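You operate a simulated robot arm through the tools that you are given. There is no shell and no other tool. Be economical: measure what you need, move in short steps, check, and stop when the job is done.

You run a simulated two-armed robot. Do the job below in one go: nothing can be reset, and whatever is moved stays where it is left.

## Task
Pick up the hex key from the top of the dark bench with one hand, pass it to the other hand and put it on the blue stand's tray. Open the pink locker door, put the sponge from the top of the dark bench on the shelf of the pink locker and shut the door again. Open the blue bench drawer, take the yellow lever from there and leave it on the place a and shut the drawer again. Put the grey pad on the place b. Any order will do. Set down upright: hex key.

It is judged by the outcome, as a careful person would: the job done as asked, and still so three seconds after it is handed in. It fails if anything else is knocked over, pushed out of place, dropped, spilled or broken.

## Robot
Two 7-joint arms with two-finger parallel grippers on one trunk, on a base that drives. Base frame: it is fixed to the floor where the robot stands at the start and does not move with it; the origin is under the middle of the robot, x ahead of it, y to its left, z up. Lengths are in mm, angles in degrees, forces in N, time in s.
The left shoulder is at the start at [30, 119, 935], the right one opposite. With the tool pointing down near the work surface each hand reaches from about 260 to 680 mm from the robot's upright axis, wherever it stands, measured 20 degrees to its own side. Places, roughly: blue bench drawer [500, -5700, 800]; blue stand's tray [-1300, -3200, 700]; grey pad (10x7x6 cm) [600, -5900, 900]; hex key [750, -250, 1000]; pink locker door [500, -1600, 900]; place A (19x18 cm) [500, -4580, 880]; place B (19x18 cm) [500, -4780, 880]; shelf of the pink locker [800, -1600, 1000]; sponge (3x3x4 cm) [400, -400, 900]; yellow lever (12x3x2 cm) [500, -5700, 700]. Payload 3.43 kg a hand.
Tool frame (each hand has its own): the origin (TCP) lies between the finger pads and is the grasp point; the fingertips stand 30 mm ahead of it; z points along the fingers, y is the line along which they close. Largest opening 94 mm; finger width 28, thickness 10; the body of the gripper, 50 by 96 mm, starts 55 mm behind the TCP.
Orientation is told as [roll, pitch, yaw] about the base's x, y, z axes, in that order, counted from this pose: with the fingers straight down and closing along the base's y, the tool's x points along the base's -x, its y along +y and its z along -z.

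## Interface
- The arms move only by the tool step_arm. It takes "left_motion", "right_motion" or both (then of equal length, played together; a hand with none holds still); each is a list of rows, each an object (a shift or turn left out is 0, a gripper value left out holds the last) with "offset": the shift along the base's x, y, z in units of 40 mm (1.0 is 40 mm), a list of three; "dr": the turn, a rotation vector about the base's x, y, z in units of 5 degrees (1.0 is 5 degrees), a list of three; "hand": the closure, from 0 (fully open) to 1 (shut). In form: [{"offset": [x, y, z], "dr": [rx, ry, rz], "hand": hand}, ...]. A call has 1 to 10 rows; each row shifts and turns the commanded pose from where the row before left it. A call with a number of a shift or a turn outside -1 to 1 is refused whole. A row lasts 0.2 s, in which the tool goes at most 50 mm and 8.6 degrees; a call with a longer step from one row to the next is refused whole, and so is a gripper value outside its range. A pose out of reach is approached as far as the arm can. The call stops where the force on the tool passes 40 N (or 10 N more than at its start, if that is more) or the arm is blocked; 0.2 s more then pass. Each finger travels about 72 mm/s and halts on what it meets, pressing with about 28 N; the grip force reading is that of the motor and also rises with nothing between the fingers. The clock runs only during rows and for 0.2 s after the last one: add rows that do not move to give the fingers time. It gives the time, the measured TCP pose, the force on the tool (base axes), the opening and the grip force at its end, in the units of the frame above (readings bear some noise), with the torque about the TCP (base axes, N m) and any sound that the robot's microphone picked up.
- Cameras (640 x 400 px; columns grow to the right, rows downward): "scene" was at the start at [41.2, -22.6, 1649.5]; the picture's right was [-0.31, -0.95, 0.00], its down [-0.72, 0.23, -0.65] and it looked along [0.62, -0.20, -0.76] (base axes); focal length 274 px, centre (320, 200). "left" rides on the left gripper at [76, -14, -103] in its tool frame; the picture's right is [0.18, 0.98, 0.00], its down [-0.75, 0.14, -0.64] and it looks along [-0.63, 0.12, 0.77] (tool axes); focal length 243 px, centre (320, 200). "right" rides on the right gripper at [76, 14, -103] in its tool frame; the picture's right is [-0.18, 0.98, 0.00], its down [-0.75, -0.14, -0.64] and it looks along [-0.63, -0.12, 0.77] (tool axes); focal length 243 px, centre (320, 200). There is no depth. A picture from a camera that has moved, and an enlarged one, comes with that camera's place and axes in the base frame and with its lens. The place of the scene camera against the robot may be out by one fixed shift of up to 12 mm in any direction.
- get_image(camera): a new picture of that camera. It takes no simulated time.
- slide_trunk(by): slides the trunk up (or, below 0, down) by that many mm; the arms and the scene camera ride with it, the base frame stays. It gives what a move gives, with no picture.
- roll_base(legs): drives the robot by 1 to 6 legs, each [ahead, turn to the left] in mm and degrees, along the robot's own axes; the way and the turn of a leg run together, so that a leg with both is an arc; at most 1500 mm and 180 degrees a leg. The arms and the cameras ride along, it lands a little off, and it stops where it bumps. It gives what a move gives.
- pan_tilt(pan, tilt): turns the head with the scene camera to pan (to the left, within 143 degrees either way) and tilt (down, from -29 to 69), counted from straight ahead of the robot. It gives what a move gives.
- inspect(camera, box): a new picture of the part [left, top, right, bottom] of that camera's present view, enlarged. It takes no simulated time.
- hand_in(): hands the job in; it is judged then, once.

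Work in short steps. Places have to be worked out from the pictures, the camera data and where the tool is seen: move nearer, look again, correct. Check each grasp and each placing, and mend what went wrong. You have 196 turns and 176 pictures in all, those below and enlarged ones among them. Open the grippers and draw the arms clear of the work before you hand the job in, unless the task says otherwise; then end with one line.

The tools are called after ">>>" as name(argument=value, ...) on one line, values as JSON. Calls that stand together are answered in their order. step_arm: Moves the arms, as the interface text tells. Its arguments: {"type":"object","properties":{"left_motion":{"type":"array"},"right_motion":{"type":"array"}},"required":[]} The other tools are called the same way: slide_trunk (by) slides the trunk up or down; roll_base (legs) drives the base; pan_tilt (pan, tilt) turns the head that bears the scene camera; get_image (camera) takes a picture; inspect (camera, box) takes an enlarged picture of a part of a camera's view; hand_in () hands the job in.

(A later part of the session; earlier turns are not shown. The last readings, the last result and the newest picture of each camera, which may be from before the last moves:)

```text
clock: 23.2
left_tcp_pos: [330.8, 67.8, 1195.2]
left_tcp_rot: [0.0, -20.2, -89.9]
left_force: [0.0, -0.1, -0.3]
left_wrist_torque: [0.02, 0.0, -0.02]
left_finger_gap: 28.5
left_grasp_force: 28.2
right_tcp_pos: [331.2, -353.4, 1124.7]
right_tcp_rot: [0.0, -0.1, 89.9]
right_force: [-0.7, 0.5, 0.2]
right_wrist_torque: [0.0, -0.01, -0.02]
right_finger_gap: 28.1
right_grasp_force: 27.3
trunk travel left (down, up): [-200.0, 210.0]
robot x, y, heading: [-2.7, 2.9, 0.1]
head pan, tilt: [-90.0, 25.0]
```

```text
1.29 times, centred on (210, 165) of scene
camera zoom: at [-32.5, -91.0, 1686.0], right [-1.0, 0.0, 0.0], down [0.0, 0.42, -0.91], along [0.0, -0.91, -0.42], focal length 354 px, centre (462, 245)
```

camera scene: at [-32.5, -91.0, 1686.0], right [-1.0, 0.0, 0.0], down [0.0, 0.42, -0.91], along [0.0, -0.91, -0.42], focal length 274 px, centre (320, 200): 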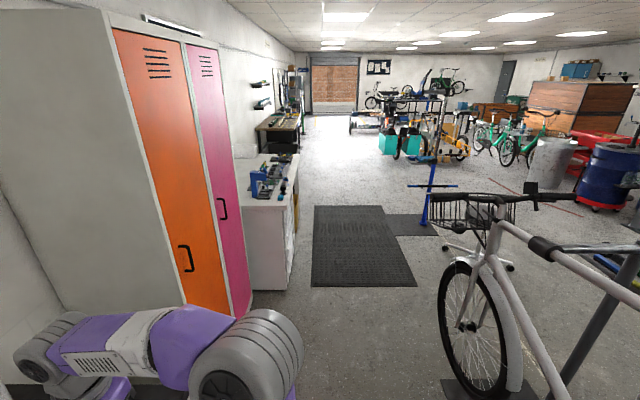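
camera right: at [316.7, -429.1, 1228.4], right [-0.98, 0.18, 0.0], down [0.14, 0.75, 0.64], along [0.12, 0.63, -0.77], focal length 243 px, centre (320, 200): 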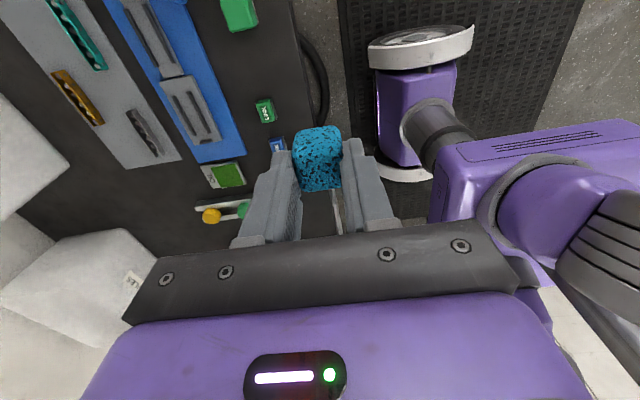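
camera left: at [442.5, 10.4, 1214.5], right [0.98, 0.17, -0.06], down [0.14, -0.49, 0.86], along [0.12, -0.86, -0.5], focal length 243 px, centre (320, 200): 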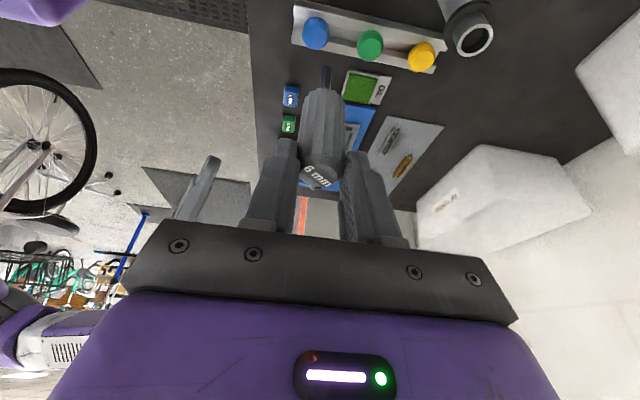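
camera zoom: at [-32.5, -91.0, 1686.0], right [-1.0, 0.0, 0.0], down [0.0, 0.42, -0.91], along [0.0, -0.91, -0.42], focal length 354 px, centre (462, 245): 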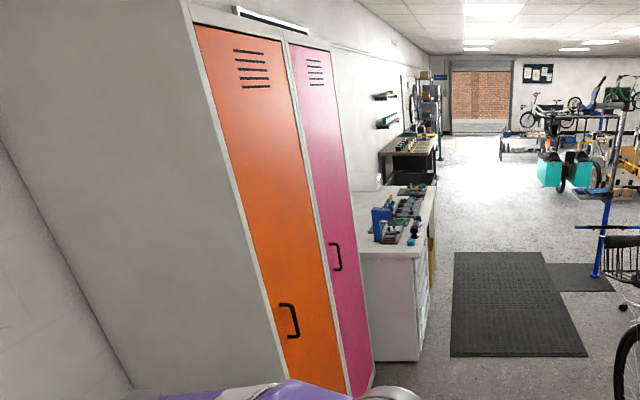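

The blue stand's column stands at ≈[-1305,-3060]. I back off a little, turn right and drive along the room to about y=-1900.

>>> roll_base(legs=[[-120, 0], [0, -90], [1000, 0], [900, 0]])

>>> pan_tilt(pan=-35, tilt=30)

>>> get_image(camera="scene")

```text
clock: 31.8
left_tcp_pos: [-71.9, -1089.4, 1195.7]
left_tcp_rot: [-0.1, -20.1, 178.9]
left_force: [0.3, -0.5, -0.9]
left_wrist_torque: [0.02, 0.01, 0.02]
left_finger_gap: 28.5
left_grasp_force: 28.2
right_tcp_pos: [-492.2, -1072.3, 1126.3]
right_tcp_rot: [1.5, -0.1, -1.3]
right_force: [1.8, 2.6, 0.1]
right_wrist_torque: [-0.22, 0.19, 0.05]
right_finger_gap: 28.2
right_grasp_force: 27.5
trunk travel left (down, up): [-200.0, 210.0]
robot x, y, heading: [-132.3, -760.2, -91.3]
head pan, tilt: [-90.0, 25.0]
stopped in leg 3: the force on the tool passed its limit at 135 N (the readings are from after the stop); the commanded pose is now the measured one
```

```text
clock: 33.0
left_tcp_pos: [-73.0, -1089.1, 1195.0]
left_tcp_rot: [-0.2, -20.1, 179.0]
left_force: [0.2, 0.7, -0.6]
left_wrist_torque: [0.04, -0.04, 0.0]
left_finger_gap: 28.4
left_grasp_force: 28.2
right_tcp_pos: [-492.7, -1072.6, 1126.4]
right_tcp_rot: [1.5, -0.1, -1.3]
right_force: [0.0, 4.4, 0.1]
right_wrist_torque: [-0.34, -0.01, -0.05]
right_finger_gap: 28.1
right_grasp_force: 27.6
trunk travel left (down, up): [-200.0, 210.0]
robot x, y, heading: [-132.7, -759.8, -91.1]
head pan, tilt: [-35.0, 30.0]
```

```text
137 pictures are left
camera scene: at [-189.3, -798.8, 1678.1], right [-0.81, 0.59, 0.0], down [0.29, 0.4, -0.87], along [-0.51, -0.7, -0.5], focal length 274 px, centre (320, 200)
```

scene: 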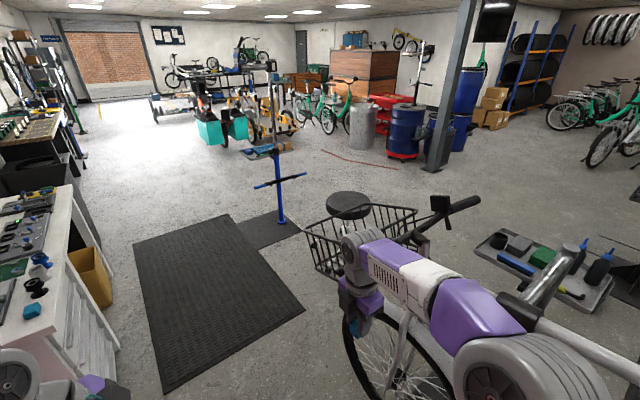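

The right hand touched the bike's handlebar. I back up a little and look at what it hit.

>>> roll_base(legs=[[-150, 0]])

>>> pan_tilt(pan=-35, tilt=40)

>>> get_image(camera="scene")

>>> get_image(camera="right")

```text
clock: 34.4
left_tcp_pos: [-70.1, -939.7, 1195.1]
left_tcp_rot: [-0.2, -20.0, 179.1]
left_force: [-1.1, 0.5, -1.1]
left_wrist_torque: [0.0, -0.03, -0.02]
left_finger_gap: 28.6
left_grasp_force: 27.8
right_tcp_pos: [-490.1, -924.2, 1126.8]
right_tcp_rot: [1.5, -0.2, -1.4]
right_force: [-0.5, 0.9, 0.2]
right_wrist_torque: [-0.05, 0.03, 0.0]
right_finger_gap: 28.3
right_grasp_force: 28.2
trunk travel left (down, up): [-200.0, 210.0]
robot x, y, heading: [-128.3, -609.4, -91.2]
head pan, tilt: [-35.0, 30.0]
```

```text
clock: 35.1
left_tcp_pos: [-69.9, -941.5, 1194.0]
left_tcp_rot: [-0.1, -20.1, 178.9]
left_force: [-0.1, -0.1, -0.3]
left_wrist_torque: [0.0, -0.01, 0.03]
left_finger_gap: 28.7
left_grasp_force: 27.6
right_tcp_pos: [-490.3, -925.6, 1125.9]
right_tcp_rot: [1.5, 0.0, -1.4]
right_force: [0.3, -0.5, -0.4]
right_wrist_torque: [0.02, 0.0, 0.02]
right_finger_gap: 28.2
right_grasp_force: 28.3
trunk travel left (down, up): [-200.0, 210.0]
robot x, y, heading: [-132.0, -605.9, -90.9]
head pan, tilt: [-35.0, 40.0]
```

```text
136 pictures are left
camera scene: at [-183.2, -647.1, 1662.8], right [-0.81, 0.59, 0.0], down [0.38, 0.52, -0.77], along [-0.45, -0.62, -0.64], focal length 274 px, centre (320, 200)
```

scene: 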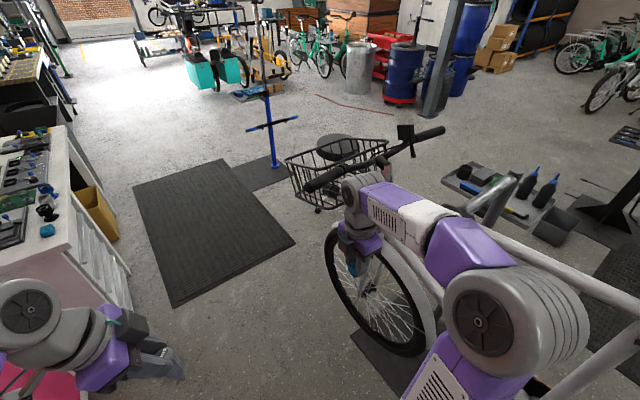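

```text
135 pictures are left
camera right: at [-565.6, -912.4, 1229.4], right [0.21, 0.98, 0.03], down [0.75, -0.18, 0.64], along [0.63, -0.11, -0.77], focal length 243 px, centre (320, 200)
```

right: 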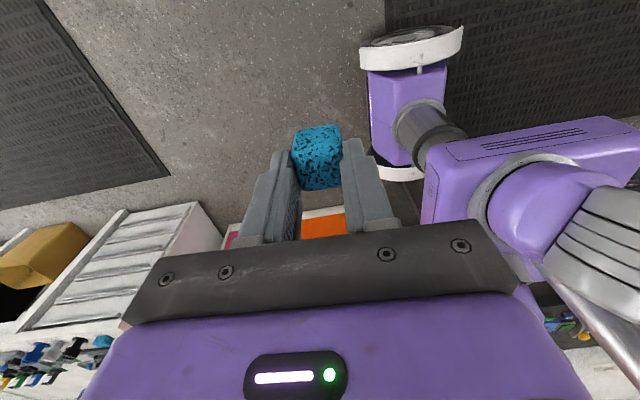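

Both items are still held and the bike looks unmoved. I shift the path toward the locker side by a slanted leg, staying clear of the handlebar, then go on to y≈-1600.

>>> roll_base(legs=[[0, 20], [340, 0], [0, -19], [650, 0]])

>>> get_image(camera="scene")

```text
clock: 42.6
left_tcp_pos: [39.2, -1901.6, 1193.9]
left_tcp_rot: [-0.1, -20.0, 180.0]
left_force: [0.2, -0.1, 0.0]
left_wrist_torque: [0.0, 0.02, -0.02]
left_finger_gap: 28.7
left_grasp_force: 27.8
right_tcp_pos: [-380.8, -1893.6, 1125.9]
right_tcp_rot: [1.6, -0.1, -0.3]
right_force: [-0.3, -0.4, -0.8]
right_wrist_torque: [0.01, 0.0, 0.02]
right_finger_gap: 28.3
right_grasp_force: 27.6
trunk travel left (down, up): [-200.0, 210.0]
robot x, y, heading: [-29.4, -1573.5, -90.2]
head pan, tilt: [-35.0, 40.0]
```

```text
134 pictures are left
camera scene: at [-80.0, -1610.3, 1662.7], right [-0.82, 0.57, 0.0], down [0.37, 0.53, -0.77], along [-0.44, -0.63, -0.64], focal length 274 px, centre (320, 200)
```

scene: 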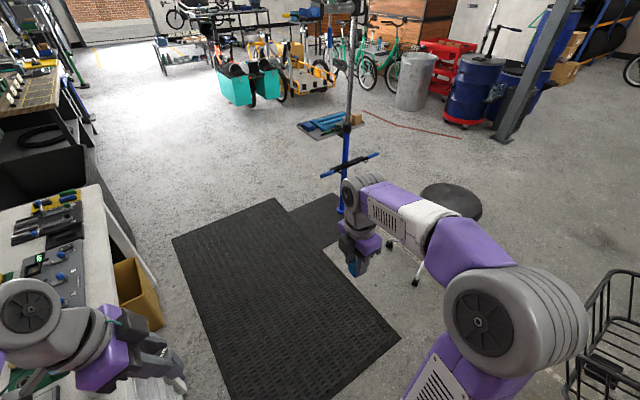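

The tray with blue tools is at ≈[-1300,-3250,~710]. Enlarge it to see the free area.

>>> inspect(camera="scene", box=[280, 90, 390, 220])

```text
3.08 times, centred on (335, 155) of scene
camera zoom: at [-80.0, -1610.3, 1662.7], right [-0.82, 0.57, 0.0], down [0.37, 0.53, -0.77], along [-0.44, -0.63, -0.64], focal length 843 px, centre (274, 338)
```

zoom: 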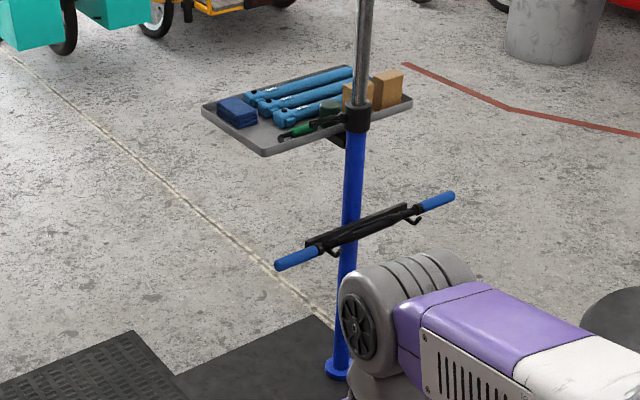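

Tray spans roughly x -1590…-1130, y -3480…-3150, with a low rim; free room near its near corner. Drive to ≈[-620,-3150] and face it.

>>> roll_base(legs=[[0, -20.3], [842, 0], [842, 0], [0, -69.5]])

>>> pan_tilt(pan=0, tilt=45)

>>> get_image(camera="scene")

```text
clock: 55.4
left_tcp_pos: [-924.0, -3237.0, 1192.9]
left_tcp_rot: [-0.1, -20.2, 90.0]
left_force: [0.3, 0.7, -0.4]
left_wrist_torque: [-0.04, 0.02, 0.01]
left_finger_gap: 28.4
left_grasp_force: 27.4
right_tcp_pos: [-915.6, -2818.0, 1125.4]
right_tcp_rot: [1.4, 0.0, -90.4]
right_force: [0.3, -0.5, -0.1]
right_wrist_torque: [-0.02, -0.03, -0.03]
right_finger_gap: 28.4
right_grasp_force: 28.5
trunk travel left (down, up): [-200.0, 210.0]
robot x, y, heading: [-592.3, -3170.4, 180.0]
head pan, tilt: [-35.0, 40.0]
```

```text
clock: 56.4
left_tcp_pos: [-924.4, -3238.1, 1194.0]
left_tcp_rot: [-0.2, -20.1, 90.0]
left_force: [-0.1, 0.0, -0.3]
left_wrist_torque: [-0.01, 0.0, 0.03]
left_finger_gap: 28.4
left_grasp_force: 28.2
right_tcp_pos: [-915.8, -2818.8, 1125.2]
right_tcp_rot: [1.4, -0.1, -90.3]
right_force: [-0.1, 0.0, 0.0]
right_wrist_torque: [0.01, -0.05, -0.05]
right_finger_gap: 28.4
right_grasp_force: 27.9
trunk travel left (down, up): [-200.0, 210.0]
robot x, y, heading: [-596.9, -3174.3, 180.1]
head pan, tilt: [0.0, 45.0]
```

```text
132 pictures are left
camera scene: at [-647.3, -3169.4, 1655.5], right [0.0, 1.0, 0.0], down [0.71, 0.0, -0.71], along [-0.71, 0.0, -0.71], focal length 274 px, centre (320, 200)
```

scene: 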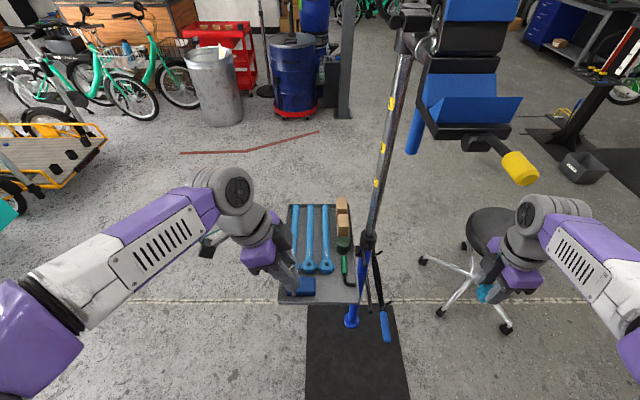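

Good view of the tray; enlarge it.

>>> inspect(camera="scene", box=[260, 190, 420, 350])

```text
2.50 times, centred on (340, 270) of scene
camera zoom: at [-647.3, -3169.4, 1655.5], right [0.0, 1.0, 0.0], down [0.71, 0.0, -0.71], along [-0.71, 0.0, -0.71], focal length 685 px, centre (270, 25)
```

zoom: 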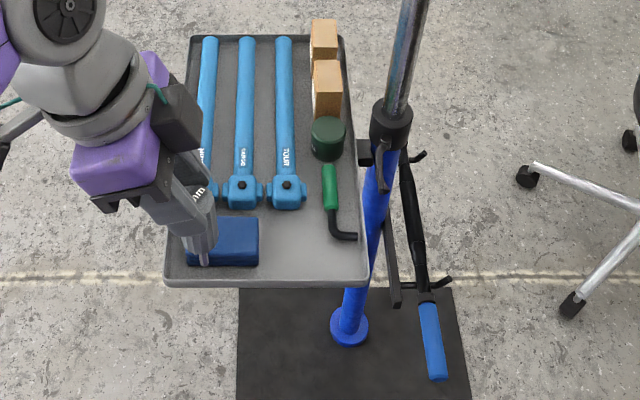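

Free spot between the blue box and the green L-tool at ≈[-1132,-3125]. Move the left hand above it.

>>> step_arm(left_motion=[{"offset": [-0.9, 0.45, -0.2]}, {"offset": [-0.9, 0.45, -0.2]}, {"offset": [-0.9, 0.45, -0.2]}, {"offset": [-0.9, 0.45, -0.2]}, {"offset": [-0.9, 0.45, -0.2]}, {"offset": [-0.7, 0.37, -0.2]}, {"offset": [0, 0, -1]}, {"offset": [0, 0, -1]}, {"offset": [0, 0, -1]}, {"offset": [0, 0, -1]}])

>>> get_image(camera="left")

>>> inspect(camera="scene", box=[240, 170, 400, 330])

```text
clock: 58.6
left_tcp_pos: [-1132.1, -3133.9, 983.6]
left_tcp_rot: [-0.1, -20.1, 90.1]
left_force: [0.4, 0.5, -0.5]
left_wrist_torque: [-0.01, 0.01, -0.02]
left_finger_gap: 28.7
left_grasp_force: 27.7
right_tcp_pos: [-915.1, -2818.1, 1126.6]
right_tcp_rot: [1.4, -0.1, -90.3]
right_force: [0.3, 0.1, 0.0]
right_wrist_torque: [0.01, 0.0, 0.0]
right_finger_gap: 28.3
right_grasp_force: 27.8
trunk travel left (down, up): [-200.0, 210.0]
robot x, y, heading: [-594.2, -3170.2, 179.8]
head pan, tilt: [0.0, 45.0]
```

```text
130 pictures are left
camera left: at [-1116.4, -3242.6, 1055.3], right [-0.98, -0.17, -0.07], down [-0.14, 0.49, 0.86], along [-0.12, 0.86, -0.5], focal length 243 px, centre (320, 200)
```

left: 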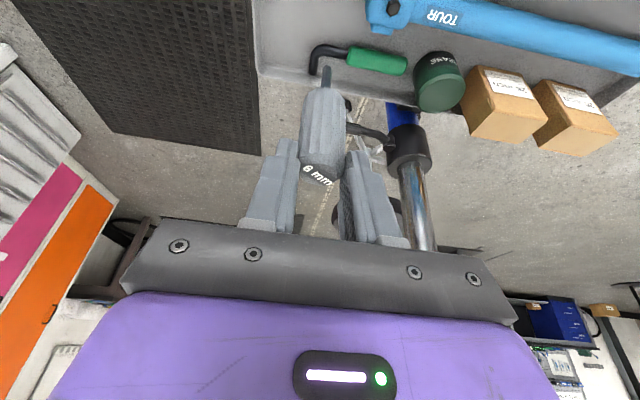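

```text
2.50 times, centred on (320, 250) of scene
camera zoom: at [-648.1, -3169.4, 1655.4], right [0.0, 1.0, 0.0], down [0.71, 0.0, -0.71], along [-0.71, 0.0, -0.71], focal length 685 px, centre (320, 75)
```

zoom: 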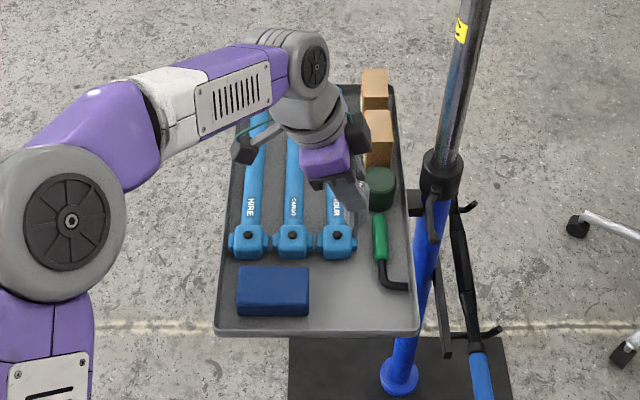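

Foot would land at ≈[-1130,-3126], the clear patch. Descend to ~20 mm above the tray.

>>> step_arm(left_motion=[{"offset": [-0.1, 0, -1]}, {"offset": [-0.1, 0, -1]}, {"offset": [0, 0, -1]}, {"offset": [0, 0, -0.6]}])

>>> get_image(camera="left")

>>> inspect(camera="scene", box=[260, 210, 400, 330])

```text
clock: 59.8
left_tcp_pos: [-1140.5, -3130.5, 847.7]
left_tcp_rot: [0.4, -20.6, 89.8]
left_force: [3.4, 0.1, 14.6]
left_wrist_torque: [0.03, -0.39, -0.02]
left_finger_gap: 28.9
left_grasp_force: 28.5
right_tcp_pos: [-915.2, -2819.0, 1125.4]
right_tcp_rot: [1.4, 0.0, -90.4]
right_force: [-1.0, -0.6, -0.6]
right_wrist_torque: [0.01, -0.01, -0.01]
right_finger_gap: 28.4
right_grasp_force: 27.9
trunk travel left (down, up): [-200.0, 210.0]
robot x, y, heading: [-593.6, -3168.2, 179.8]
head pan, tilt: [0.0, 45.0]
stopped in row 4 (left hand): the force on the tool passed its limit at 50 N (the readings are from after the stop); the commanded pose is now the measured one
```

```text
128 pictures are left
camera left: at [-1125.9, -3238.9, 918.0], right [-0.98, -0.17, -0.06], down [-0.13, 0.48, 0.87], along [-0.12, 0.86, -0.49], focal length 243 px, centre (320, 200)
```

left: 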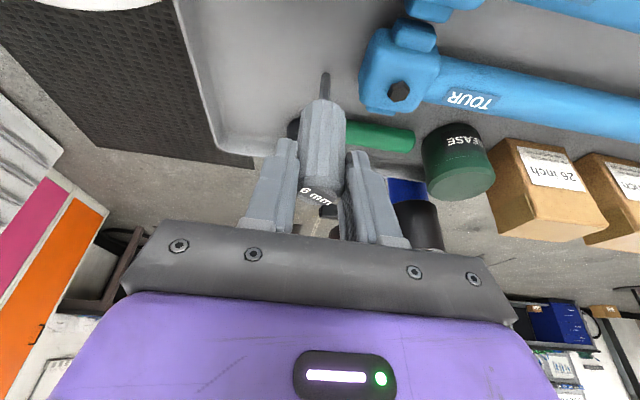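

```text
3.33 times, centred on (330, 270) of scene
camera zoom: at [-646.5, -3169.9, 1655.4], right [0.0, 1.0, 0.0], down [0.71, 0.0, -0.71], along [-0.71, 0.0, -0.71], focal length 914 px, centre (287, -33)
```

zoom: 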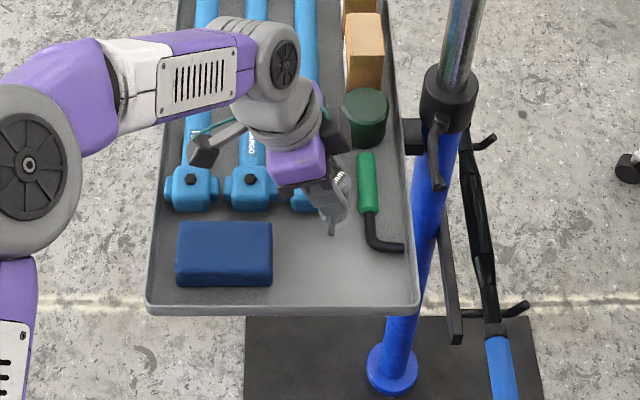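

Contact came at TCP z≈848, so the tray floor is ≈735. I check whether the key is still vertical before letting go.

>>> inspect(camera="left", box=[260, 60, 380, 230])

>>> inspect(camera="scene", box=[315, 250, 365, 290])

```text
2.35 times, centred on (320, 145) of left
camera zoom: at [-1125.9, -3238.9, 918.0], right [-0.98, -0.17, -0.06], down [-0.13, 0.48, 0.87], along [-0.12, 0.86, -0.49], focal length 571 px, centre (320, 329)
```

zoom: 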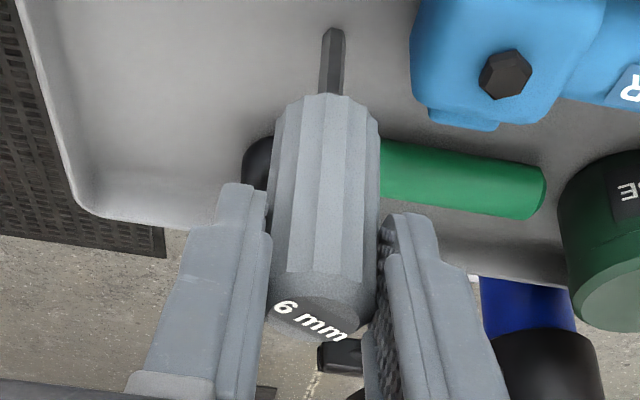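

```text
10.00 times, centred on (340, 270) of scene
camera zoom: at [-646.5, -3169.9, 1655.4], right [0.0, 1.0, 0.0], down [0.71, 0.0, -0.71], along [-0.71, 0.0, -0.71], focal length 2741 px, centre (120, -500)
```

zoom: 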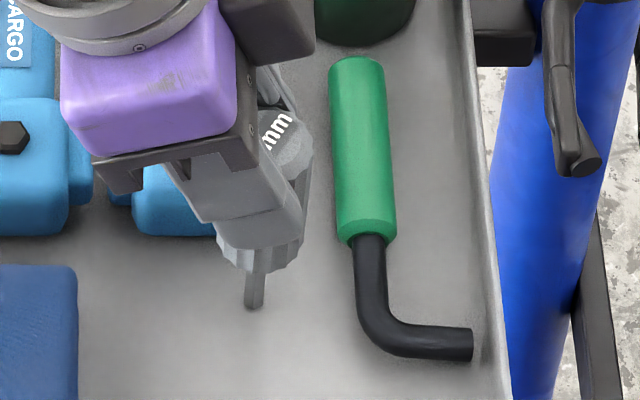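

The key looks about 1° off after the firm touch. I lift it 10 mm to remeasure free of contact.

>>> step_arm(left_motion=[{"offset": [0, 0, 0.25]}, {}])

>>> inspect(camera="left", box=[270, 60, 370, 220])

>>> inspect(camera="scene", box=[315, 250, 365, 290])

```text
clock: 60.4
left_tcp_pos: [-1139.8, -3129.9, 856.4]
left_tcp_rot: [0.2, -20.4, 89.9]
left_force: [-0.1, -0.4, -1.7]
left_wrist_torque: [-0.03, 0.0, -0.02]
left_finger_gap: 29.0
left_grasp_force: 27.9
right_tcp_pos: [-915.0, -2817.5, 1126.4]
right_tcp_rot: [1.4, -0.1, -90.3]
right_force: [-0.1, -1.0, 0.3]
right_wrist_torque: [0.0, -0.03, 0.01]
right_finger_gap: 28.4
right_grasp_force: 28.3
trunk travel left (down, up): [-200.0, 210.0]
robot x, y, heading: [-593.5, -3174.8, 180.2]
head pan, tilt: [0.0, 45.0]
```

```text
2.50 times, centred on (320, 140) of left
camera zoom: at [-1125.7, -3239.2, 925.9], right [-0.98, -0.17, -0.06], down [-0.14, 0.48, 0.87], along [-0.12, 0.86, -0.5], focal length 606 px, centre (320, 350)
```

zoom: 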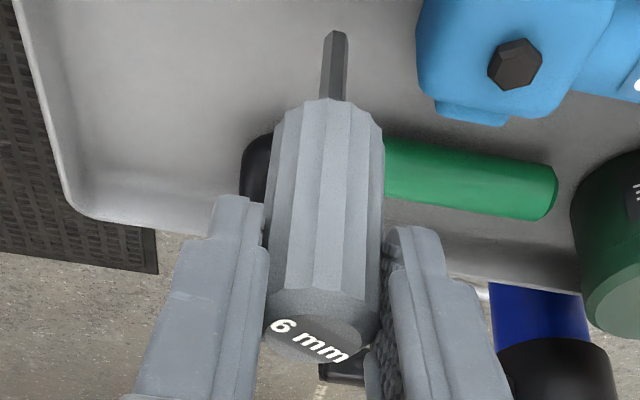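

```text
10.00 times, centred on (340, 270) of scene
camera zoom: at [-647.0, -3169.4, 1655.4], right [0.0, 1.0, 0.0], down [0.71, 0.0, -0.71], along [-0.71, 0.0, -0.71], focal length 2741 px, centre (120, -500)
```

zoom: 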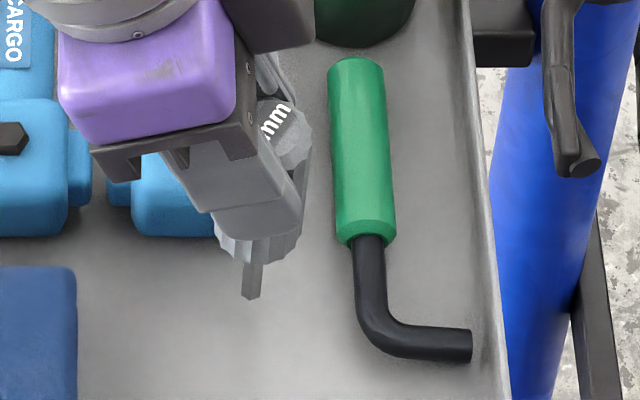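

The lean is about 1° toward +y. I correct the hand by that and lower gently.

>>> step_arm(left_motion=[{"dr": [0.2, 0.08, 0]}, {"offset": [0, 0, -0.08]}, {"offset": [0, 0, -0.08]}, {}])

>>> inspect(camera="scene", box=[315, 250, 365, 290])

```text
clock: 61.4
left_tcp_pos: [-1140.8, -3131.7, 849.6]
left_tcp_rot: [0.8, -21.5, 89.6]
left_force: [-0.4, 0.6, -0.2]
left_wrist_torque: [-0.02, 0.02, 0.02]
left_finger_gap: 29.1
left_grasp_force: 28.1
right_tcp_pos: [-914.4, -2819.2, 1126.4]
right_tcp_rot: [1.5, -0.1, -90.2]
right_force: [-0.1, -0.4, -0.3]
right_wrist_torque: [-0.02, -0.03, -0.02]
right_finger_gap: 28.1
right_grasp_force: 28.1
trunk travel left (down, up): [-200.0, 210.0]
robot x, y, heading: [-592.4, -3173.8, 179.8]
head pan, tilt: [0.0, 45.0]
```

```text
10.00 times, centred on (340, 270) of scene
camera zoom: at [-647.0, -3169.5, 1655.5], right [0.0, 1.0, 0.0], down [0.71, 0.0, -0.71], along [-0.71, 0.0, -0.71], focal length 2741 px, centre (120, -500)
```

zoom: 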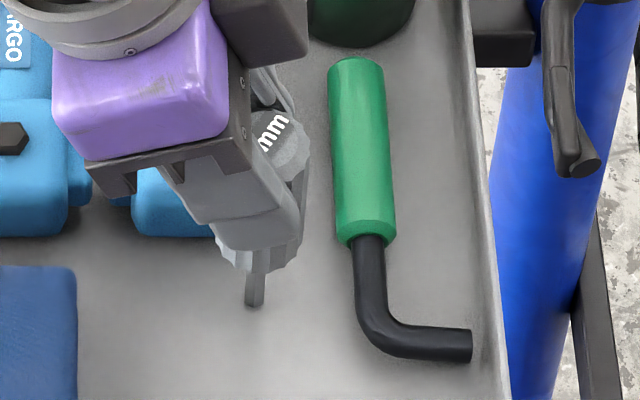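

Now nearly plumb in the scene view. Lower in ~1.5 mm steps to feel contact.

>>> step_arm(left_motion=[{"offset": [0, 0, -0.04]}, {}])

>>> inspect(camera="left", box=[270, 60, 370, 220])

```text
clock: 62.0
left_tcp_pos: [-1141.3, -3129.8, 848.6]
left_tcp_rot: [0.8, -21.5, 89.7]
left_force: [0.7, -1.7, 5.0]
left_wrist_torque: [-0.09, -0.09, -0.02]
left_finger_gap: 28.9
left_grasp_force: 27.8
right_tcp_pos: [-913.5, -2818.8, 1125.6]
right_tcp_rot: [1.3, -0.1, -90.3]
right_force: [-0.8, 0.5, 0.2]
right_wrist_torque: [0.01, 0.02, 0.03]
right_finger_gap: 28.0
right_grasp_force: 28.5
trunk travel left (down, up): [-200.0, 210.0]
robot x, y, heading: [-592.2, -3168.7, 179.9]
head pan, tilt: [0.0, 45.0]
```

```text
2.50 times, centred on (320, 140) of left
camera zoom: at [-1125.1, -3240.6, 916.3], right [-0.98, -0.17, -0.05], down [-0.13, 0.47, 0.88], along [-0.12, 0.87, -0.48], focal length 606 px, centre (320, 350)
```

zoom: 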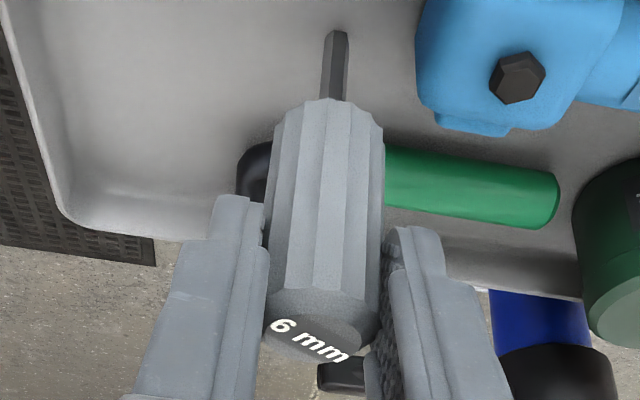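

Light contact (5 N) and plumb both ways. Open slowly.

>>> step_arm(left_motion=[{"hand": 0.69}, {"hand": 0.67}, {"hand": 0.65}, {"hand": 0.62}, {"hand": 0.55}, {"hand": 0.5}])

>>> inspect(camera="left", box=[270, 60, 370, 220])

>>> inspect(camera="scene", box=[315, 250, 365, 290])

```text
clock: 63.4
left_tcp_pos: [-1141.2, -3130.8, 846.9]
left_tcp_rot: [0.7, -21.4, 89.7]
left_force: [0.9, 0.3, 0.1]
left_wrist_torque: [0.0, -0.01, 0.0]
left_finger_gap: 46.8
left_grasp_force: 0.1
right_tcp_pos: [-914.8, -2817.7, 1127.1]
right_tcp_rot: [1.4, -0.1, -90.3]
right_force: [-0.3, -0.1, -0.3]
right_wrist_torque: [0.02, 0.03, -0.01]
right_finger_gap: 28.3
right_grasp_force: 28.1
trunk travel left (down, up): [-200.0, 210.0]
robot x, y, heading: [-592.0, -3171.9, 180.0]
head pan, tilt: [0.0, 45.0]
```

```text
2.50 times, centred on (320, 140) of left
camera zoom: at [-1125.1, -3240.6, 915.4], right [-0.98, -0.17, -0.06], down [-0.13, 0.47, 0.87], along [-0.12, 0.87, -0.48], focal length 606 px, centre (320, 350)
```

zoom: 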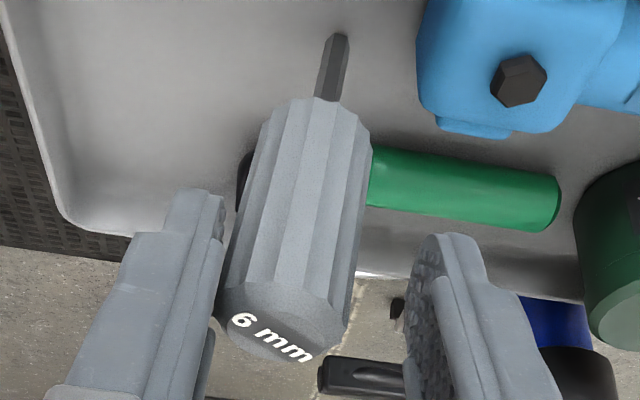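

```text
10.00 times, centred on (340, 270) of scene
camera zoom: at [-647.0, -3169.5, 1655.4], right [0.0, 1.0, 0.0], down [0.71, 0.0, -0.71], along [-0.71, 0.0, -0.71], focal length 2741 px, centre (120, -500)
```

zoom: 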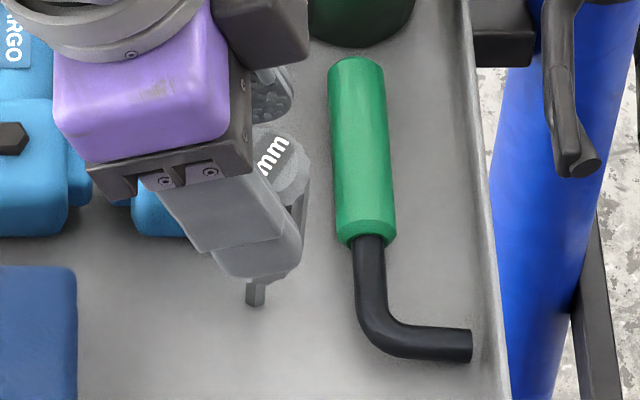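

The key leaned onto one finger when released, so I regrip it at once; the flat pads will straighten it across their closing line.

>>> step_arm(left_motion=[{"hand": 0.6}, {"hand": 0.65}, {"hand": 0.7}, {"hand": 1}, {"hand": 1}, {"offset": [0, 0, 0.2], "dr": [0, -0.13, -0.05]}, {}])

>>> inspect(camera="left", box=[270, 60, 370, 220])

>>> inspect(camera="scene", box=[315, 250, 365, 290])

```text
clock: 65.0
left_tcp_pos: [-1141.3, -3131.8, 856.4]
left_tcp_rot: [0.0, -21.5, 89.7]
left_force: [0.4, 0.1, -0.7]
left_wrist_torque: [-0.03, -0.01, -0.03]
left_finger_gap: 28.8
left_grasp_force: 28.1
right_tcp_pos: [-914.2, -2817.7, 1127.3]
right_tcp_rot: [1.5, -0.1, -90.2]
right_force: [-0.1, -0.1, 0.6]
right_wrist_torque: [0.0, 0.01, -0.02]
right_finger_gap: 28.3
right_grasp_force: 27.8
trunk travel left (down, up): [-200.0, 210.0]
robot x, y, heading: [-590.9, -3169.2, 180.0]
head pan, tilt: [0.0, 45.0]
```

```text
2.50 times, centred on (320, 140) of left
camera zoom: at [-1126.7, -3240.7, 924.2], right [-0.98, -0.17, -0.07], down [-0.14, 0.47, 0.87], along [-0.11, 0.87, -0.48], focal length 606 px, centre (320, 350)
```

zoom: 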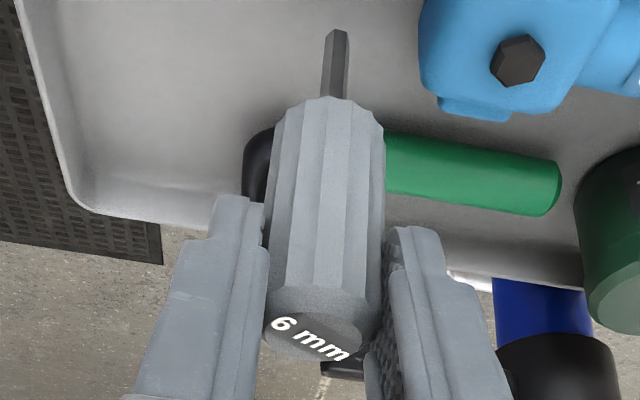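

```text
10.00 times, centred on (340, 270) of scene
camera zoom: at [-647.2, -3169.4, 1655.4], right [0.0, 1.0, 0.0], down [0.71, 0.0, -0.71], along [-0.71, 0.0, -0.71], focal length 2741 px, centre (120, -500)
```

zoom: 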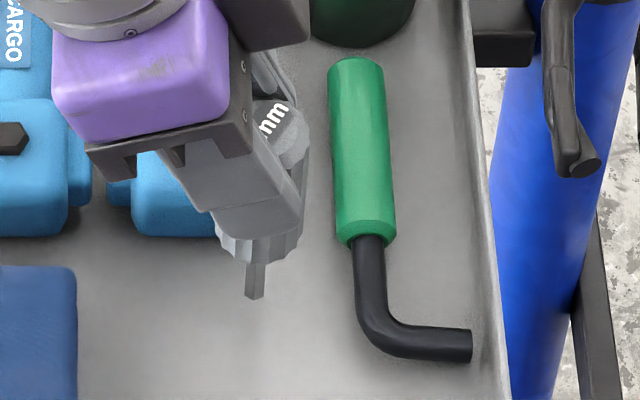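

Key now parallel to the pads and the pads are plumb. Lower in fine steps to the first hint of contact.

>>> step_arm(left_motion=[{"offset": [0, 0, -0.1]}, {"offset": [0, 0, -0.06]}, {}])

>>> step_arm(left_motion=[{"offset": [0, 0, -0.02]}, {}])

>>> step_arm(left_motion=[{"offset": [0, 0, -0.015]}, {}])

```text
clock: 65.8
left_tcp_pos: [-1140.6, -3130.4, 849.2]
left_tcp_rot: [0.1, -21.5, 89.6]
left_force: [-1.1, 0.5, -0.7]
left_wrist_torque: [-0.03, -0.03, -0.01]
left_finger_gap: 28.8
left_grasp_force: 28.2
right_tcp_pos: [-916.1, -2817.7, 1125.9]
right_tcp_rot: [1.4, -0.1, -90.3]
right_force: [-0.6, 0.2, 0.1]
right_wrist_torque: [-0.01, 0.03, 0.01]
right_finger_gap: 28.4
right_grasp_force: 28.5
trunk travel left (down, up): [-200.0, 210.0]
robot x, y, heading: [-592.4, -3168.4, 179.9]
head pan, tilt: [0.0, 45.0]
```

```text
clock: 66.4
left_tcp_pos: [-1140.4, -3131.5, 848.4]
left_tcp_rot: [0.2, -21.5, 89.6]
left_force: [-0.2, 0.1, -1.4]
left_wrist_torque: [0.05, -0.01, 0.01]
left_finger_gap: 28.9
left_grasp_force: 28.3
right_tcp_pos: [-915.5, -2818.4, 1126.2]
right_tcp_rot: [1.4, -0.1, -90.2]
right_force: [0.3, -0.4, -0.5]
right_wrist_torque: [-0.01, -0.01, 0.01]
right_finger_gap: 28.3
right_grasp_force: 28.1
trunk travel left (down, up): [-200.0, 210.0]
robot x, y, heading: [-590.8, -3173.3, 180.0]
head pan, tilt: [0.0, 45.0]
```

```text
clock: 67.0
left_tcp_pos: [-1140.0, -3131.4, 848.6]
left_tcp_rot: [0.1, -21.5, 89.8]
left_force: [1.0, -0.6, 2.2]
left_wrist_torque: [-0.06, -0.05, -0.02]
left_finger_gap: 28.8
left_grasp_force: 27.7
right_tcp_pos: [-915.6, -2818.5, 1126.1]
right_tcp_rot: [1.5, -0.1, -90.4]
right_force: [0.6, 0.2, -0.8]
right_wrist_torque: [0.02, -0.02, 0.02]
right_finger_gap: 28.3
right_grasp_force: 28.2
trunk travel left (down, up): [-200.0, 210.0]
robot x, y, heading: [-592.1, -3171.8, 179.9]
head pan, tilt: [0.0, 45.0]
```

First contact at 2 N. Ease up a hair and open just slightly, then look.

>>> step_arm(left_motion=[{"offset": [0, 0, 0.006]}, {"hand": 0.685}, {"hand": 0.675}, {"hand": 0.665}, {"hand": 0.655}, {}])

>>> inspect(camera="left", box=[270, 60, 370, 220])

>>> inspect(camera="scene", box=[315, 250, 365, 290])

```text
clock: 68.4
left_tcp_pos: [-1141.5, -3131.4, 847.3]
left_tcp_rot: [0.0, -21.5, 89.6]
left_force: [-0.1, -0.5, 2.4]
left_wrist_torque: [0.05, -0.06, 0.0]
left_finger_gap: 32.7
left_grasp_force: 0.1
right_tcp_pos: [-915.0, -2817.4, 1126.4]
right_tcp_rot: [1.4, -0.1, -90.3]
right_force: [-0.9, 0.2, -0.1]
right_wrist_torque: [-0.01, -0.02, -0.03]
right_finger_gap: 28.2
right_grasp_force: 27.7
trunk travel left (down, up): [-200.0, 210.0]
robot x, y, heading: [-593.0, -3172.8, 180.0]
head pan, tilt: [0.0, 45.0]
```

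```text
2.50 times, centred on (320, 140) of left
camera zoom: at [-1126.5, -3241.3, 916.4], right [-0.98, -0.17, -0.07], down [-0.14, 0.47, 0.87], along [-0.11, 0.87, -0.48], focal length 606 px, centre (320, 350)
```

zoom: 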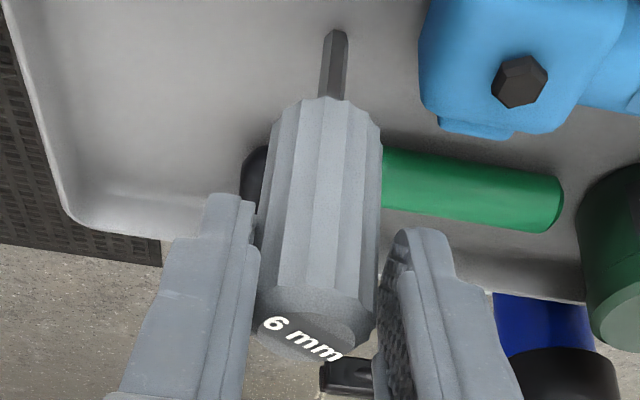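

```text
10.00 times, centred on (340, 270) of scene
camera zoom: at [-646.7, -3169.5, 1655.5], right [0.0, 1.0, 0.0], down [0.71, 0.0, -0.71], along [-0.71, 0.0, -0.71], focal length 2741 px, centre (120, -500)
```

zoom: 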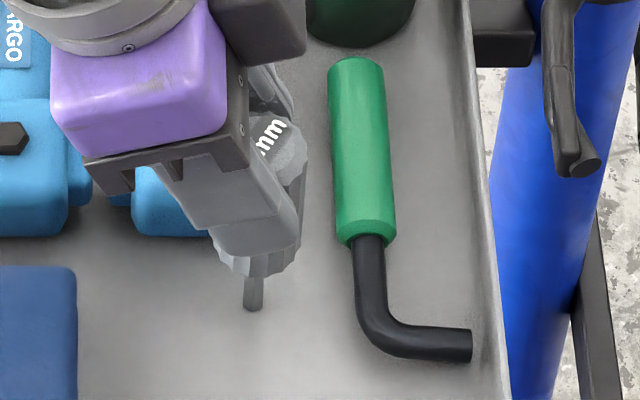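

It follows the finger again: slow opening lets an off-centre finger push it. I regrip, reset the contact, and will open quickly so both fingers leave together.

>>> step_arm(left_motion=[{"hand": 1}, {"hand": 1}, {"offset": [0, 0, 0.1]}, {}, {"offset": [0, 0, -0.06]}, {}, {}])

>>> inspect(camera="left", box=[220, 60, 420, 230])

>>> inspect(camera="scene", box=[315, 250, 365, 290])

```text
clock: 70.0
left_tcp_pos: [-1140.1, -3131.3, 849.4]
left_tcp_rot: [0.1, -21.5, 89.8]
left_force: [-0.5, -0.1, -0.9]
left_wrist_torque: [-0.04, -0.01, 0.03]
left_finger_gap: 28.9
left_grasp_force: 27.7
right_tcp_pos: [-914.1, -2818.8, 1126.4]
right_tcp_rot: [1.3, -0.1, -90.3]
right_force: [-0.7, -0.3, -0.3]
right_wrist_torque: [0.02, 0.01, 0.02]
right_finger_gap: 28.4
right_grasp_force: 28.2
trunk travel left (down, up): [-200.0, 210.0]
robot x, y, heading: [-595.8, -3169.5, 180.0]
head pan, tilt: [0.0, 45.0]
```

```text
2.35 times, centred on (320, 145) of left
camera zoom: at [-1126.1, -3240.6, 917.9], right [-0.98, -0.17, -0.07], down [-0.14, 0.47, 0.87], along [-0.11, 0.87, -0.48], focal length 571 px, centre (320, 329)
```

zoom: 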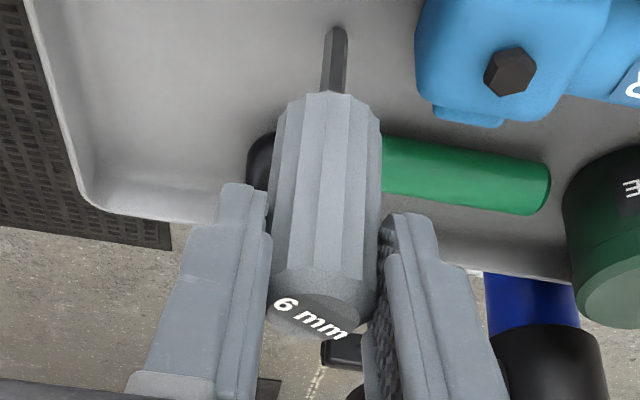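

```text
10.00 times, centred on (340, 270) of scene
camera zoom: at [-647.1, -3169.5, 1655.5], right [0.0, 1.0, 0.0], down [0.71, 0.0, -0.71], along [-0.71, 0.0, -0.71], focal length 2741 px, centre (120, -500)
```

zoom: 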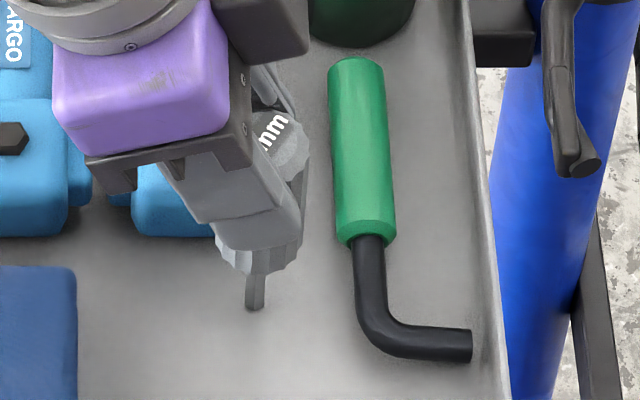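

By the camera geometry the gripped key leans ≈1° toward -x. I rotate it out, then lower finely.

>>> step_arm(left_motion=[{"dr": [0, 0.2, 0]}, {"offset": [0, 0, -0.025]}, {}])

>>> step_arm(left_motion=[{"offset": [0, 0, -0.012]}, {}])

>>> inspect(camera="left", box=[270, 60, 370, 220])

```text
clock: 70.8
left_tcp_pos: [-1139.8, -3131.0, 848.8]
left_tcp_rot: [1.1, -21.5, 89.3]
left_force: [0.5, -0.5, 1.3]
left_wrist_torque: [0.01, -0.09, -0.03]
left_finger_gap: 28.8
left_grasp_force: 28.4
right_tcp_pos: [-916.0, -2818.2, 1127.4]
right_tcp_rot: [1.4, -0.1, -90.3]
right_force: [-0.5, -0.3, -0.1]
right_wrist_torque: [0.01, -0.01, 0.04]
right_finger_gap: 28.2
right_grasp_force: 28.3
trunk travel left (down, up): [-200.0, 210.0]
robot x, y, heading: [-597.0, -3172.9, 179.9]
head pan, tilt: [0.0, 45.0]
```

```text
clock: 71.4
left_tcp_pos: [-1139.8, -3130.4, 848.8]
left_tcp_rot: [1.2, -21.5, 89.3]
left_force: [0.6, -0.2, 6.8]
left_wrist_torque: [0.08, -0.19, 0.02]
left_finger_gap: 28.9
left_grasp_force: 28.0
right_tcp_pos: [-914.5, -2817.8, 1126.0]
right_tcp_rot: [1.5, 0.0, -90.3]
right_force: [-0.7, 0.6, -0.5]
right_wrist_torque: [-0.01, 0.0, -0.03]
right_finger_gap: 28.4
right_grasp_force: 28.0
trunk travel left (down, up): [-200.0, 210.0]
robot x, y, heading: [-591.8, -3170.8, 180.1]
head pan, tilt: [0.0, 45.0]
```

```text
2.50 times, centred on (320, 140) of left
camera zoom: at [-1124.5, -3240.4, 916.4], right [-0.98, -0.17, -0.05], down [-0.12, 0.47, 0.88], along [-0.12, 0.87, -0.48], focal length 606 px, centre (320, 350)
```

zoom: 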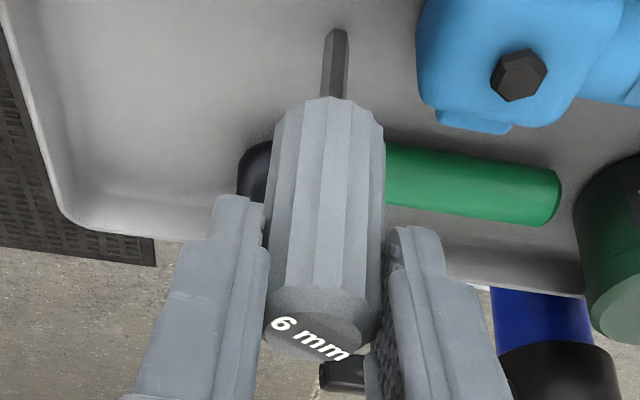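

Plumb now. Relieve the preload slightly and open fast.

>>> step_arm(left_motion=[{"offset": [0, 0, 0.01]}, {}, {"hand": 0.2}, {"hand": 0.2}, {"hand": 0.2}])

>>> inspect(camera="left", box=[250, 60, 390, 230])

>>> inspect(camera="scene", box=[315, 250, 365, 290])

```text
clock: 72.6
left_tcp_pos: [-1140.5, -3130.6, 847.8]
left_tcp_rot: [1.1, -21.4, 89.3]
left_force: [1.0, -0.2, -0.4]
left_wrist_torque: [0.01, 0.03, 0.0]
left_finger_gap: 75.4
left_grasp_force: 0.1
right_tcp_pos: [-914.6, -2817.6, 1125.9]
right_tcp_rot: [1.4, -0.1, -90.3]
right_force: [-0.9, -0.8, 0.6]
right_wrist_torque: [-0.05, -0.01, -0.04]
right_finger_gap: 28.5
right_grasp_force: 28.2
trunk travel left (down, up): [-200.0, 210.0]
robot x, y, heading: [-591.4, -3170.7, 179.6]
head pan, tilt: [0.0, 45.0]
```

```text
2.35 times, centred on (320, 145) of left
camera zoom: at [-1124.8, -3240.6, 916.0], right [-0.98, -0.17, -0.05], down [-0.12, 0.47, 0.88], along [-0.12, 0.87, -0.48], focal length 571 px, centre (320, 329)
```

zoom: 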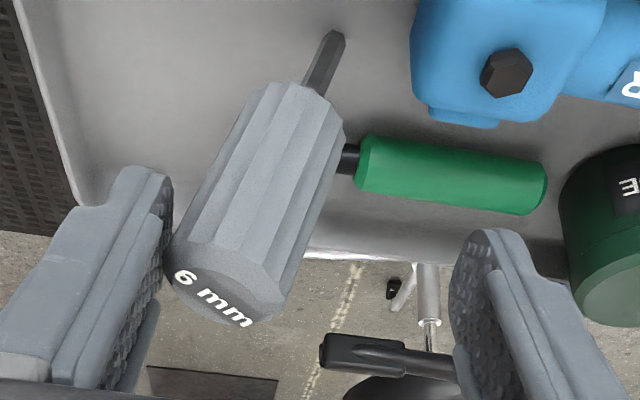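

```text
10.00 times, centred on (340, 270) of scene
camera zoom: at [-647.0, -3169.5, 1655.4], right [0.0, 1.0, 0.0], down [0.71, 0.0, -0.71], along [-0.71, 0.0, -0.71], focal length 2741 px, centre (120, -500)
```

zoom: 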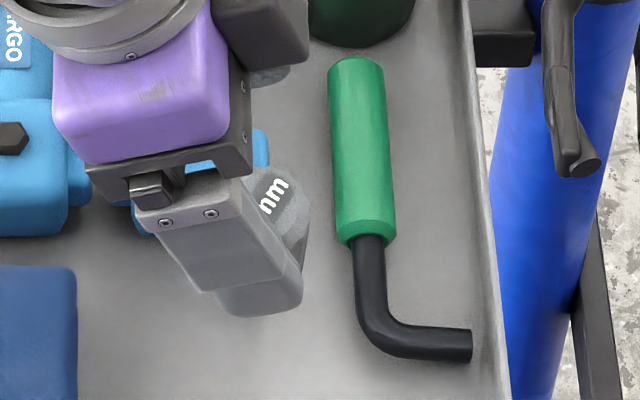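

It tips toward +x again, so I will regrip, set the pads exactly plumb (roll 0) and let it settle loosely between nearly closed fingers before opening.

>>> step_arm(left_motion=[{"hand": 1}, {"hand": 1}, {"hand": 1}, {"hand": 1}, {"offset": [0, 0, 0.15], "dr": [0, -0.205, -0.08]}, {}])

>>> get_image(camera="left")

>>> inspect(camera="scene", box=[315, 250, 365, 290])

```text
clock: 74.0
left_tcp_pos: [-1139.7, -3129.3, 853.5]
left_tcp_rot: [0.0, -21.4, 89.2]
left_force: [0.2, -0.1, -0.3]
left_wrist_torque: [-0.01, 0.01, -0.03]
left_finger_gap: 29.1
left_grasp_force: 28.4
right_tcp_pos: [-916.0, -2817.4, 1125.7]
right_tcp_rot: [1.4, -0.1, -90.4]
right_force: [-0.1, 0.0, 1.6]
right_wrist_torque: [-0.02, 0.01, -0.03]
right_finger_gap: 28.3
right_grasp_force: 27.3
trunk travel left (down, up): [-200.0, 210.0]
robot x, y, heading: [-587.9, -3169.9, 180.2]
head pan, tilt: [0.0, 45.0]
```

```text
109 pictures are left
camera left: at [-1126.8, -3240.0, 922.6], right [-0.98, -0.16, -0.07], down [-0.14, 0.47, 0.87], along [-0.11, 0.87, -0.48], focal length 243 px, centre (320, 200)
```

left: 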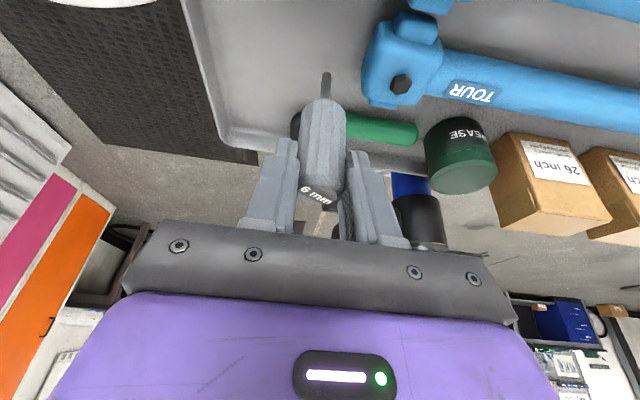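

```text
10.00 times, centred on (340, 270) of scene
camera zoom: at [-647.1, -3169.5, 1655.4], right [0.0, 1.0, 0.0], down [0.71, 0.0, -0.71], along [-0.71, 0.0, -0.71], focal length 2741 px, centre (120, -500)
```

zoom: 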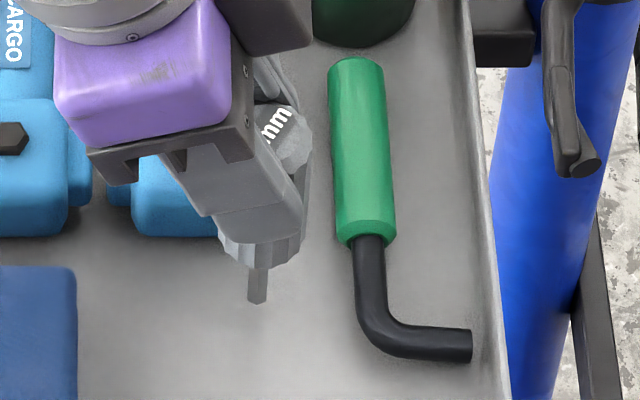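

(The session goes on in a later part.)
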